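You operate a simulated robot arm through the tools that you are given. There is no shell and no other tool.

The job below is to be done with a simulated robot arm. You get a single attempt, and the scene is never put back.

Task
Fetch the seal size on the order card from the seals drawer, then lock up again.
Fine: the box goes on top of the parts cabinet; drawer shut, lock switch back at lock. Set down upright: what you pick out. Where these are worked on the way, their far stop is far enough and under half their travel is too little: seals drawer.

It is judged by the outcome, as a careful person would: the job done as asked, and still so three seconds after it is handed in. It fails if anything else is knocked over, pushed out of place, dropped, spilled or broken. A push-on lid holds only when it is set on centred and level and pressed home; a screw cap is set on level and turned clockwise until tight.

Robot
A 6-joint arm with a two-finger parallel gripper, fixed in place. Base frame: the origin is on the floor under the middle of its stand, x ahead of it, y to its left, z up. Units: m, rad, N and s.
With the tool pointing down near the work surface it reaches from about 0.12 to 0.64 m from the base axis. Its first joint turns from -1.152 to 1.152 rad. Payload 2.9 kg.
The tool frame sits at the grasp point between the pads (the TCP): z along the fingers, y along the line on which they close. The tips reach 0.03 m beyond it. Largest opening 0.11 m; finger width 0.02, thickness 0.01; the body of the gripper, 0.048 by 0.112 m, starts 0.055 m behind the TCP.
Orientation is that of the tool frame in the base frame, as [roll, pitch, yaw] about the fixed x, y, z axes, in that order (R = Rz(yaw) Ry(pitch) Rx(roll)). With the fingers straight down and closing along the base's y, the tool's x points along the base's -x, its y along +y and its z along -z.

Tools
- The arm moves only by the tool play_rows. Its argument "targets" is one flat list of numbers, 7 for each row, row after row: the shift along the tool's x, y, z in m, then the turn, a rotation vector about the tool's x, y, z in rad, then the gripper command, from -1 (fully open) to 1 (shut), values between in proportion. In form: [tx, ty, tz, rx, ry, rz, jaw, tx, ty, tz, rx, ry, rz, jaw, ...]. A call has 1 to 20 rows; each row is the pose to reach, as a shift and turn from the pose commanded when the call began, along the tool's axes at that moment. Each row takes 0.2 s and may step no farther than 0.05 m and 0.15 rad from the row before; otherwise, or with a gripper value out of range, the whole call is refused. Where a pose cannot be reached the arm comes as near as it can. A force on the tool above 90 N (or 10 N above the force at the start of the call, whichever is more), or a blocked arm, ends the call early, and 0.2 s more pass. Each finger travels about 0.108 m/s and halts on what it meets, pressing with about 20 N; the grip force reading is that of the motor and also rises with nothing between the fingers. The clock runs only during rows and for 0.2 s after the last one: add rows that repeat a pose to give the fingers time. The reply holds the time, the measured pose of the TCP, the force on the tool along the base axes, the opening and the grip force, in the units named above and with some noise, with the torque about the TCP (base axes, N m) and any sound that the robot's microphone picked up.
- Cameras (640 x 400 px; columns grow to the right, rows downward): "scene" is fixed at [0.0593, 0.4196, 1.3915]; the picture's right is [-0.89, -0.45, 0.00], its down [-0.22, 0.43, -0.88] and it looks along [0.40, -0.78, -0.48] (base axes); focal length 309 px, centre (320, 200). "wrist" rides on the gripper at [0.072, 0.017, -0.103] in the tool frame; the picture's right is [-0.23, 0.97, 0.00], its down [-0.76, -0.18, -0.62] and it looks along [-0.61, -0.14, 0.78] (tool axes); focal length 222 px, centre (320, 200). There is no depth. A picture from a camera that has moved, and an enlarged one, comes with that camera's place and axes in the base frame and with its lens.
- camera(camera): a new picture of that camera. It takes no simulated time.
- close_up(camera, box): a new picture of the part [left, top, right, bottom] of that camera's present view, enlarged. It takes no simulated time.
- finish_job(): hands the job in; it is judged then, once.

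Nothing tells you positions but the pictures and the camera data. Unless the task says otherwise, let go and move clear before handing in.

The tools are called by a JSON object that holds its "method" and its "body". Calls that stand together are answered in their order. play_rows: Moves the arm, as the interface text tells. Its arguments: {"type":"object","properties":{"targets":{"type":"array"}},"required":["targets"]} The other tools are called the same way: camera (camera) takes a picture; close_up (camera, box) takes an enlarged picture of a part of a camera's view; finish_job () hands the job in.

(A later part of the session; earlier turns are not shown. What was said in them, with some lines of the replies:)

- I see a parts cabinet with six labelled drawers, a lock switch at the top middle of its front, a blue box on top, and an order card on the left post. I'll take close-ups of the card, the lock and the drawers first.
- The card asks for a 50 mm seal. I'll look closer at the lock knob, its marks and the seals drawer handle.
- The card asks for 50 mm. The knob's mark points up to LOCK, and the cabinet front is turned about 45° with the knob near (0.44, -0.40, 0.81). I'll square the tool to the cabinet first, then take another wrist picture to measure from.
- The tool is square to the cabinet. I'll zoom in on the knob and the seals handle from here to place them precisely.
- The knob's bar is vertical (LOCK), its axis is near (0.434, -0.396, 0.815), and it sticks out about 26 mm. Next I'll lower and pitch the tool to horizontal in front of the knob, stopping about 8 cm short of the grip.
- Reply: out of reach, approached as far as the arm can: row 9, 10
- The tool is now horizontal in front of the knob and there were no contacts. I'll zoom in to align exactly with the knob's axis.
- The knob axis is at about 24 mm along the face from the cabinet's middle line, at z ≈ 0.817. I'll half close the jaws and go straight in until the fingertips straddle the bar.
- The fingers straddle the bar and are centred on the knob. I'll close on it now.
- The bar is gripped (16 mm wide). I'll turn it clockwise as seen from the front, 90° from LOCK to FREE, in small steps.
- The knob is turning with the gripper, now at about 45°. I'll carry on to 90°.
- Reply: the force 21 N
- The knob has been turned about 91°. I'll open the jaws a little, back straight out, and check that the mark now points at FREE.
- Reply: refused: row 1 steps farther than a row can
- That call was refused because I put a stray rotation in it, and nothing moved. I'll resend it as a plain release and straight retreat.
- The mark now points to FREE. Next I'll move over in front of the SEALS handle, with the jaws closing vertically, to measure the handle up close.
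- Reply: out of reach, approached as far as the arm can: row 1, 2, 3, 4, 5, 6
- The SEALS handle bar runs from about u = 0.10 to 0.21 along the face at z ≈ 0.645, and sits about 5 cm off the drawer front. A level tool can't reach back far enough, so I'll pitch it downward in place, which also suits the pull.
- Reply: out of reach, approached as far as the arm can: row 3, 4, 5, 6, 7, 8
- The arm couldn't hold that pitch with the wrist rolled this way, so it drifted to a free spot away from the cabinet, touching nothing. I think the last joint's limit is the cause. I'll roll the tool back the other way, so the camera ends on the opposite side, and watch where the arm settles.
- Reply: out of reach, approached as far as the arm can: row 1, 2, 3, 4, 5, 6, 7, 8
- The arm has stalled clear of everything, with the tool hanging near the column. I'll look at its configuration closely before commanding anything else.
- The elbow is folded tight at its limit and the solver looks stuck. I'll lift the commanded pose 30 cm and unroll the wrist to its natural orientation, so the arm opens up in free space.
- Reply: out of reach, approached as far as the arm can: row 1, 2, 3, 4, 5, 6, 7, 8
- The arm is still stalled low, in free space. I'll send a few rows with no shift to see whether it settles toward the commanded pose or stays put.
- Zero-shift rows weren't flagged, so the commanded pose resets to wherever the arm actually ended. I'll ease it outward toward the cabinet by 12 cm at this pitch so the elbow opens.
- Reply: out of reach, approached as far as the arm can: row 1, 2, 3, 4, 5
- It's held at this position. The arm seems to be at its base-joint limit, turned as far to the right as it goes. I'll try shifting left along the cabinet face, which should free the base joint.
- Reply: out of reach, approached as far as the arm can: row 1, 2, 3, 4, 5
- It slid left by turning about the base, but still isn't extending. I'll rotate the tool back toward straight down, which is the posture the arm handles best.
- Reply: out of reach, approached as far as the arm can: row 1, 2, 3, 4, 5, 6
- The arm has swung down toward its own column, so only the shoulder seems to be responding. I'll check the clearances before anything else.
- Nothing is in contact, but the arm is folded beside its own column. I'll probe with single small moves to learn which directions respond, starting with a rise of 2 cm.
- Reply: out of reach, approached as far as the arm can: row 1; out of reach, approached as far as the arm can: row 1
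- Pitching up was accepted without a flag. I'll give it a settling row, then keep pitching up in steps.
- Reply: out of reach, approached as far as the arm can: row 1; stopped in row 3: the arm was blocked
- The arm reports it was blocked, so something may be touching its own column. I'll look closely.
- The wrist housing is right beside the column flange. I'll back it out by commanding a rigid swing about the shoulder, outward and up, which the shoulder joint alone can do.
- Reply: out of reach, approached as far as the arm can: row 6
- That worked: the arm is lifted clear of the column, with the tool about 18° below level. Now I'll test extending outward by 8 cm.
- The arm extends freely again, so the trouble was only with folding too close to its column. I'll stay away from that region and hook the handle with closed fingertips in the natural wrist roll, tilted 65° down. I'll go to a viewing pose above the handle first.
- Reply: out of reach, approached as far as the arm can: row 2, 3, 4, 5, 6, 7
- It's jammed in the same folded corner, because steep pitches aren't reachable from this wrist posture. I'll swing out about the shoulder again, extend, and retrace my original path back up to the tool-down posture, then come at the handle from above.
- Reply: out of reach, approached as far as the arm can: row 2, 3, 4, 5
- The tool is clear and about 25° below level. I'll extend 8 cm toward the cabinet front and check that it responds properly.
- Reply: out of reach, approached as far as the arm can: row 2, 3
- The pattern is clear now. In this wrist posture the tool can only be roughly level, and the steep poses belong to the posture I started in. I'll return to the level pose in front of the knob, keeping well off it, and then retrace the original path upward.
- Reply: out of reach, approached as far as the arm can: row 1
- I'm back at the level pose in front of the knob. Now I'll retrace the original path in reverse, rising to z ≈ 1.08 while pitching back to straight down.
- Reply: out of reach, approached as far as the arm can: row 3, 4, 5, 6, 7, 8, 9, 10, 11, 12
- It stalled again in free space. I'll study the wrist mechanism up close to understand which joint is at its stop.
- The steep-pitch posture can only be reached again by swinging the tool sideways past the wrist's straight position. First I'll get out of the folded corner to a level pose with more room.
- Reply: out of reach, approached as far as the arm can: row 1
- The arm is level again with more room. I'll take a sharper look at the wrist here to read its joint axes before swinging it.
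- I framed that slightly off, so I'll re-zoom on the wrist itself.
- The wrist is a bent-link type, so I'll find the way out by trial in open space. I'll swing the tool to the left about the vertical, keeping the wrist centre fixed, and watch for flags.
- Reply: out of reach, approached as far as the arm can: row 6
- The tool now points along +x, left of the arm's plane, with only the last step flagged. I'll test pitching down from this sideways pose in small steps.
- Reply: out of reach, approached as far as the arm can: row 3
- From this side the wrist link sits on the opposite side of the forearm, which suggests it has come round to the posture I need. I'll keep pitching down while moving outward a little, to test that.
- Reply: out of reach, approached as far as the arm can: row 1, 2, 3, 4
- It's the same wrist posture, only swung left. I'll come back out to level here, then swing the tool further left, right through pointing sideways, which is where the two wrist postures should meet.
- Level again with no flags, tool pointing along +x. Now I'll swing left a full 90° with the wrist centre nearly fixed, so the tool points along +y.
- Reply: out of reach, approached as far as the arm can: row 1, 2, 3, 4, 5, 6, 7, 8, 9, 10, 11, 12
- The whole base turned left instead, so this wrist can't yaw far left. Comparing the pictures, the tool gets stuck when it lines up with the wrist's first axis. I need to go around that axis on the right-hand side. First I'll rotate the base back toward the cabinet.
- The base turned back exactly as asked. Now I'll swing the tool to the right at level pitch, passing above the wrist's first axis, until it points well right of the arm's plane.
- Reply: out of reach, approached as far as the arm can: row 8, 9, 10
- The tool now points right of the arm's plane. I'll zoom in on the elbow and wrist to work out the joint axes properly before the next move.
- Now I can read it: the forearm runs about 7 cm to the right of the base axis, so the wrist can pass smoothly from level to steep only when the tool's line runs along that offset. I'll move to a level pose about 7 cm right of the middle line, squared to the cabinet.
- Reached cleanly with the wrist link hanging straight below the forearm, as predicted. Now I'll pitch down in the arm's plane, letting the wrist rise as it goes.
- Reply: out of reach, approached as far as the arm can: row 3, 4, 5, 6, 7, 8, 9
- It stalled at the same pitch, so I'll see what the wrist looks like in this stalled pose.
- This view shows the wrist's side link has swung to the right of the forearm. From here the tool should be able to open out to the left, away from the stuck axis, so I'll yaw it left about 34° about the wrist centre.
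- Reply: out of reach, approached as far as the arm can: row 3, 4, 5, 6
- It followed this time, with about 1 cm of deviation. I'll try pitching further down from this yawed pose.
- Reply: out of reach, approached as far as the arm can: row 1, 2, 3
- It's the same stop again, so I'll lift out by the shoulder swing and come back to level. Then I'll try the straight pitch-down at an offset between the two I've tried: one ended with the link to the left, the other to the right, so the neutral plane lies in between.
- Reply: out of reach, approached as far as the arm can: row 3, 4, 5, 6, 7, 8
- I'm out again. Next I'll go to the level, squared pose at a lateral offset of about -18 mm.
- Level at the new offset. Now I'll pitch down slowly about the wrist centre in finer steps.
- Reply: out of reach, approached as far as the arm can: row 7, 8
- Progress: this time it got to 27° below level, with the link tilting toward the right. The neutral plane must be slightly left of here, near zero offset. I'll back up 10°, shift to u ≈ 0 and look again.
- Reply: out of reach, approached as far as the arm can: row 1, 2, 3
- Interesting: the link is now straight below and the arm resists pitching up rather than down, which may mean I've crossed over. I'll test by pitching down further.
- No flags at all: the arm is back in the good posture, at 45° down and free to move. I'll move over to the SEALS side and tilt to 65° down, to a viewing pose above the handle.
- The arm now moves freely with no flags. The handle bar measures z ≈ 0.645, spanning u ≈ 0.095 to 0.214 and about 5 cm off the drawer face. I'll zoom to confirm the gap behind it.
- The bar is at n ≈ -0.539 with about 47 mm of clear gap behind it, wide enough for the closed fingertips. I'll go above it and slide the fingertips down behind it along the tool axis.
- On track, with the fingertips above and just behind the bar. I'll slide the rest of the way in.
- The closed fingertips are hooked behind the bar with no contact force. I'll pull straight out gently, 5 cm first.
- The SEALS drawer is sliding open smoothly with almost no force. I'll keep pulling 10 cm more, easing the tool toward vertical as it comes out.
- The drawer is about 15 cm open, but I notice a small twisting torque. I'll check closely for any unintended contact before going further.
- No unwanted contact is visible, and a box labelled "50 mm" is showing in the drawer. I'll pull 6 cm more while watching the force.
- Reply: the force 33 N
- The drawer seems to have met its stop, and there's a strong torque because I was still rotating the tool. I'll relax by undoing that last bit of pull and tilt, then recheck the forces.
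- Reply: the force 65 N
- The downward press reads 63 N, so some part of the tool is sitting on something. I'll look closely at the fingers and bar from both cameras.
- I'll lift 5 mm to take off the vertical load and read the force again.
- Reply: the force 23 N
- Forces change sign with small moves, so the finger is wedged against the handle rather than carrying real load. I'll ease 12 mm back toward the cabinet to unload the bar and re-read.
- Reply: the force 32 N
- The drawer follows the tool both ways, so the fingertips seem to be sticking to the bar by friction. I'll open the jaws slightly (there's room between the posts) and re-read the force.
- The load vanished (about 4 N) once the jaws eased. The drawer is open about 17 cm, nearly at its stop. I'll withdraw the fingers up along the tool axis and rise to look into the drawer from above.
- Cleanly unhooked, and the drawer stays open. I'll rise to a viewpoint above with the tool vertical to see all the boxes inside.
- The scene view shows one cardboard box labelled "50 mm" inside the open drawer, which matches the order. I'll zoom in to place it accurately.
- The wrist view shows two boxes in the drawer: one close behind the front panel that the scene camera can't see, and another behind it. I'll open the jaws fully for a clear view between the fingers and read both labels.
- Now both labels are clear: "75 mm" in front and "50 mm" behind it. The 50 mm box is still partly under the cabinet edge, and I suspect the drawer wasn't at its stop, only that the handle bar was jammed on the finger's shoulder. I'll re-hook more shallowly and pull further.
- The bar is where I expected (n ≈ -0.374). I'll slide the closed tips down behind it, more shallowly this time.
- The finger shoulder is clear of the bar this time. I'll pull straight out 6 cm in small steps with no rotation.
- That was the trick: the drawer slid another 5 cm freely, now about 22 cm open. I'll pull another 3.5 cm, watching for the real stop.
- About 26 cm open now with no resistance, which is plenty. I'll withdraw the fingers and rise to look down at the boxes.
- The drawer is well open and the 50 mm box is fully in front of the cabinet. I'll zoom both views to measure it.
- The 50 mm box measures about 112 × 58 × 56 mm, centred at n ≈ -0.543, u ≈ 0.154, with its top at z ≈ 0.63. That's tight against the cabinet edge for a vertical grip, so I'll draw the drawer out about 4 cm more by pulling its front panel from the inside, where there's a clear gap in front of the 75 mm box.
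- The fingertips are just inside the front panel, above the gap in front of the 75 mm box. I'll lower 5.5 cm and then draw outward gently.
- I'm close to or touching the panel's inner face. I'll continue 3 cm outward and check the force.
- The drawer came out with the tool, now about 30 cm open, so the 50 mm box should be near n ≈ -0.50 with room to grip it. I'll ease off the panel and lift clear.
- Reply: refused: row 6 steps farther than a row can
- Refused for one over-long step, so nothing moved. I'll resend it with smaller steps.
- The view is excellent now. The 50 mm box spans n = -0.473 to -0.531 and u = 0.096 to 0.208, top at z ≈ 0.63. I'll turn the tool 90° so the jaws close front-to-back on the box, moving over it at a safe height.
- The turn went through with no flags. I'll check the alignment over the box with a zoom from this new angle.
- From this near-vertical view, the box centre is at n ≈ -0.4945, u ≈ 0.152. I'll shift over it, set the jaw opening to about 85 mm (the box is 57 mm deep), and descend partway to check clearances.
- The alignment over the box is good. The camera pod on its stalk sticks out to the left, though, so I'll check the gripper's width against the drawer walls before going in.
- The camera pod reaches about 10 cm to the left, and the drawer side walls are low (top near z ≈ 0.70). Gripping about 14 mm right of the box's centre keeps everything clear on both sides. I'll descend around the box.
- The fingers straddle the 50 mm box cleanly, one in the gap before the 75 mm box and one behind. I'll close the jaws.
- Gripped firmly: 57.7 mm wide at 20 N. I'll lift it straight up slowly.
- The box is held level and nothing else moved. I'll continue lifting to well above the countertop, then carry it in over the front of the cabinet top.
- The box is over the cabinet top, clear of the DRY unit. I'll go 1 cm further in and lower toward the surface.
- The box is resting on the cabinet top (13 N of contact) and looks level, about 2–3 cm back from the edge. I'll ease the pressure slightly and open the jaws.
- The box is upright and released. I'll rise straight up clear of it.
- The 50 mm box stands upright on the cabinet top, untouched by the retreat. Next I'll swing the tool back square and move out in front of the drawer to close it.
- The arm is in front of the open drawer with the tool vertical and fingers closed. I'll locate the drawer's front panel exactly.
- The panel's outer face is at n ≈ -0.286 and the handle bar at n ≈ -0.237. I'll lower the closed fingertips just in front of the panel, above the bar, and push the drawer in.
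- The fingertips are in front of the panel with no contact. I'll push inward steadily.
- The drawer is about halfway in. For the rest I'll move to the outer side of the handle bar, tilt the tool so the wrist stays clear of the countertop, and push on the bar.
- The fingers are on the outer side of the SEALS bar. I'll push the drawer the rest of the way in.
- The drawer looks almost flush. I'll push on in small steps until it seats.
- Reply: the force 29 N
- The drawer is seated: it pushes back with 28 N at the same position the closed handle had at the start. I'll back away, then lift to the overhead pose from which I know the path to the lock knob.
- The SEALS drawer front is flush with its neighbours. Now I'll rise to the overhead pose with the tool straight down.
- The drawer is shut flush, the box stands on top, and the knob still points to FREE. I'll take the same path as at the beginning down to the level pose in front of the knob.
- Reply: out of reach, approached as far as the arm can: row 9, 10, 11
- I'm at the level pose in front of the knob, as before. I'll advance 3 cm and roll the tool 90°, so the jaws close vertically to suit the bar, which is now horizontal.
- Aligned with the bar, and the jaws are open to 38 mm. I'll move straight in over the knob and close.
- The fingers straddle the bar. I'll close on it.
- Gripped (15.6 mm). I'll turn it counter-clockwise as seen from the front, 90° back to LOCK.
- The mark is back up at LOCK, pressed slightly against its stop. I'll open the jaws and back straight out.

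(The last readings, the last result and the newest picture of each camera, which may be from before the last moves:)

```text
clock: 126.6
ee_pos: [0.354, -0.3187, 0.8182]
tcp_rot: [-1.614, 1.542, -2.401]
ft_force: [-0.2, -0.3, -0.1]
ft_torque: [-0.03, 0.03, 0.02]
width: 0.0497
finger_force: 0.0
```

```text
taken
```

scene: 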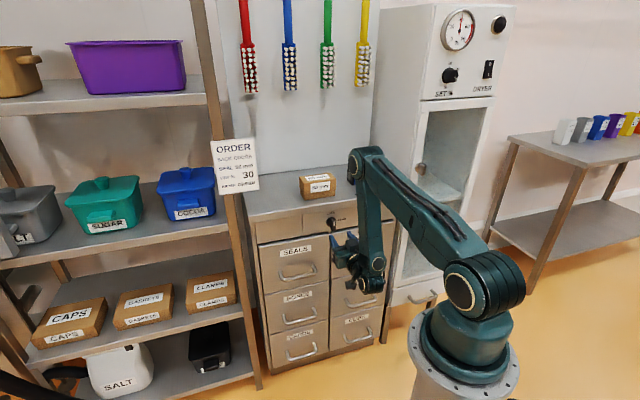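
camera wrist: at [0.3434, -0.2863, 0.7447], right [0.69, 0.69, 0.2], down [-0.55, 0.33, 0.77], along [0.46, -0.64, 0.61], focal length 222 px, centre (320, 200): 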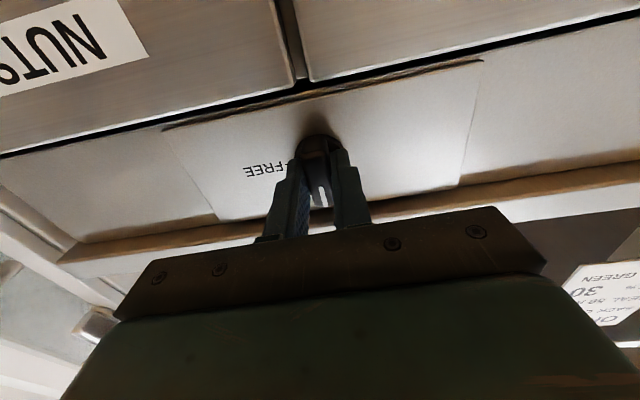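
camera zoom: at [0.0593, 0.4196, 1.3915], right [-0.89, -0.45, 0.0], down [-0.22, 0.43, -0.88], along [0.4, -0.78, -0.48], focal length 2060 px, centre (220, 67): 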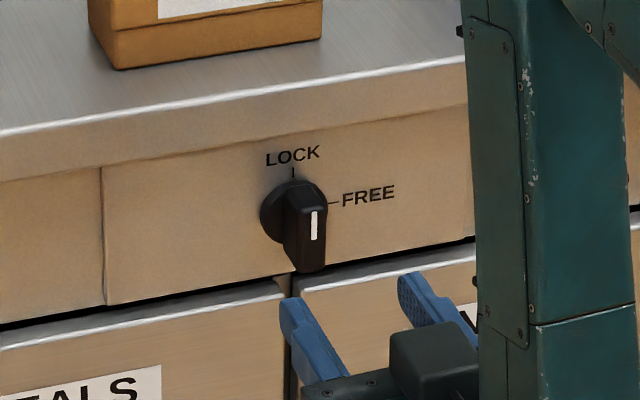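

The knob's mark points to LOCK, as at the start. I'll do a last check of the drawer, the box and the surroundings before handing in.

{"method": "close_up", "body": {"camera": "scene", "box": [240, 150, 400, 300]}}

{"method": "close_up", "body": {"camera": "scene", "box": [240, 230, 340, 300]}}

```text
2.67 times, centred on (320, 225) of scene
camera zoom: at [0.0593, 0.4196, 1.3915], right [-0.89, -0.45, 0.0], down [-0.22, 0.43, -0.88], along [0.4, -0.78, -0.48], focal length 824 px, centre (320, 133)
```

zoom: 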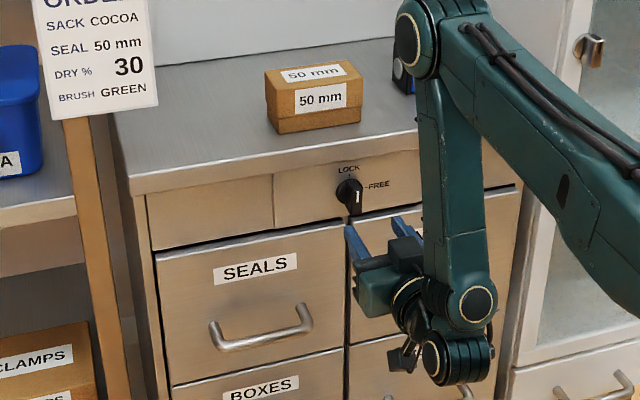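

```text
5.71 times, centred on (290, 265) of scene
camera zoom: at [0.0593, 0.4196, 1.3915], right [-0.89, -0.45, 0.0], down [-0.22, 0.43, -0.88], along [0.4, -0.78, -0.48], focal length 1766 px, centre (491, -171)
```

zoom: 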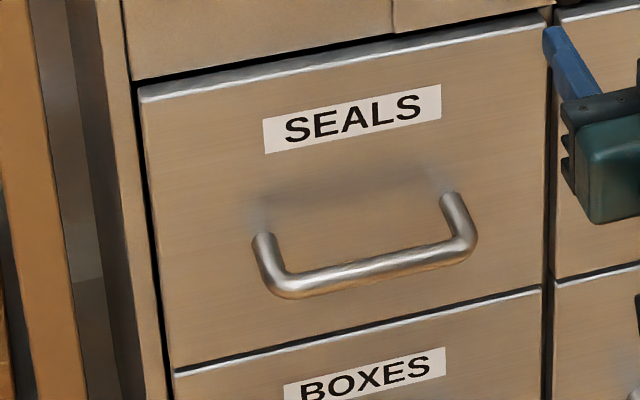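

The 50 mm seal box is upright on the cabinet top. The SEALS drawer is flush in its original position, the switch points to LOCK, and the gripper is empty and clear of everything. I'm handing the job in.

{"method": "finish_job", "body": {}}

```text
The job is handed in.
```

The 50 mm seal box from the order card is standing upright on top of the parts cabinet. The SEALS drawer is shut flush, and the lock switch is back at LOCK.

- **Box:** the drawer held a 75 mm box in front and the 50 mm box behind it. I took only the 50 mm one and left the 75 mm in the drawer.
- **Drawer:** I drew it out about 30 cm for access. On closing, it pushed back firmly at the same position it had at the start.
- **Along the way:** the arm jammed several times before I reached the handle. It was blocked once close beside its own column, and a finger wedged briefly on the drawer handle. I saw nothing knocked over or shifted. The DRY unit was fully in view and in place just after the drawer was closed; in the last pictures the arm hides most of it.
- **Hand-in:** the gripper was empty and about 7 cm clear of the knob.
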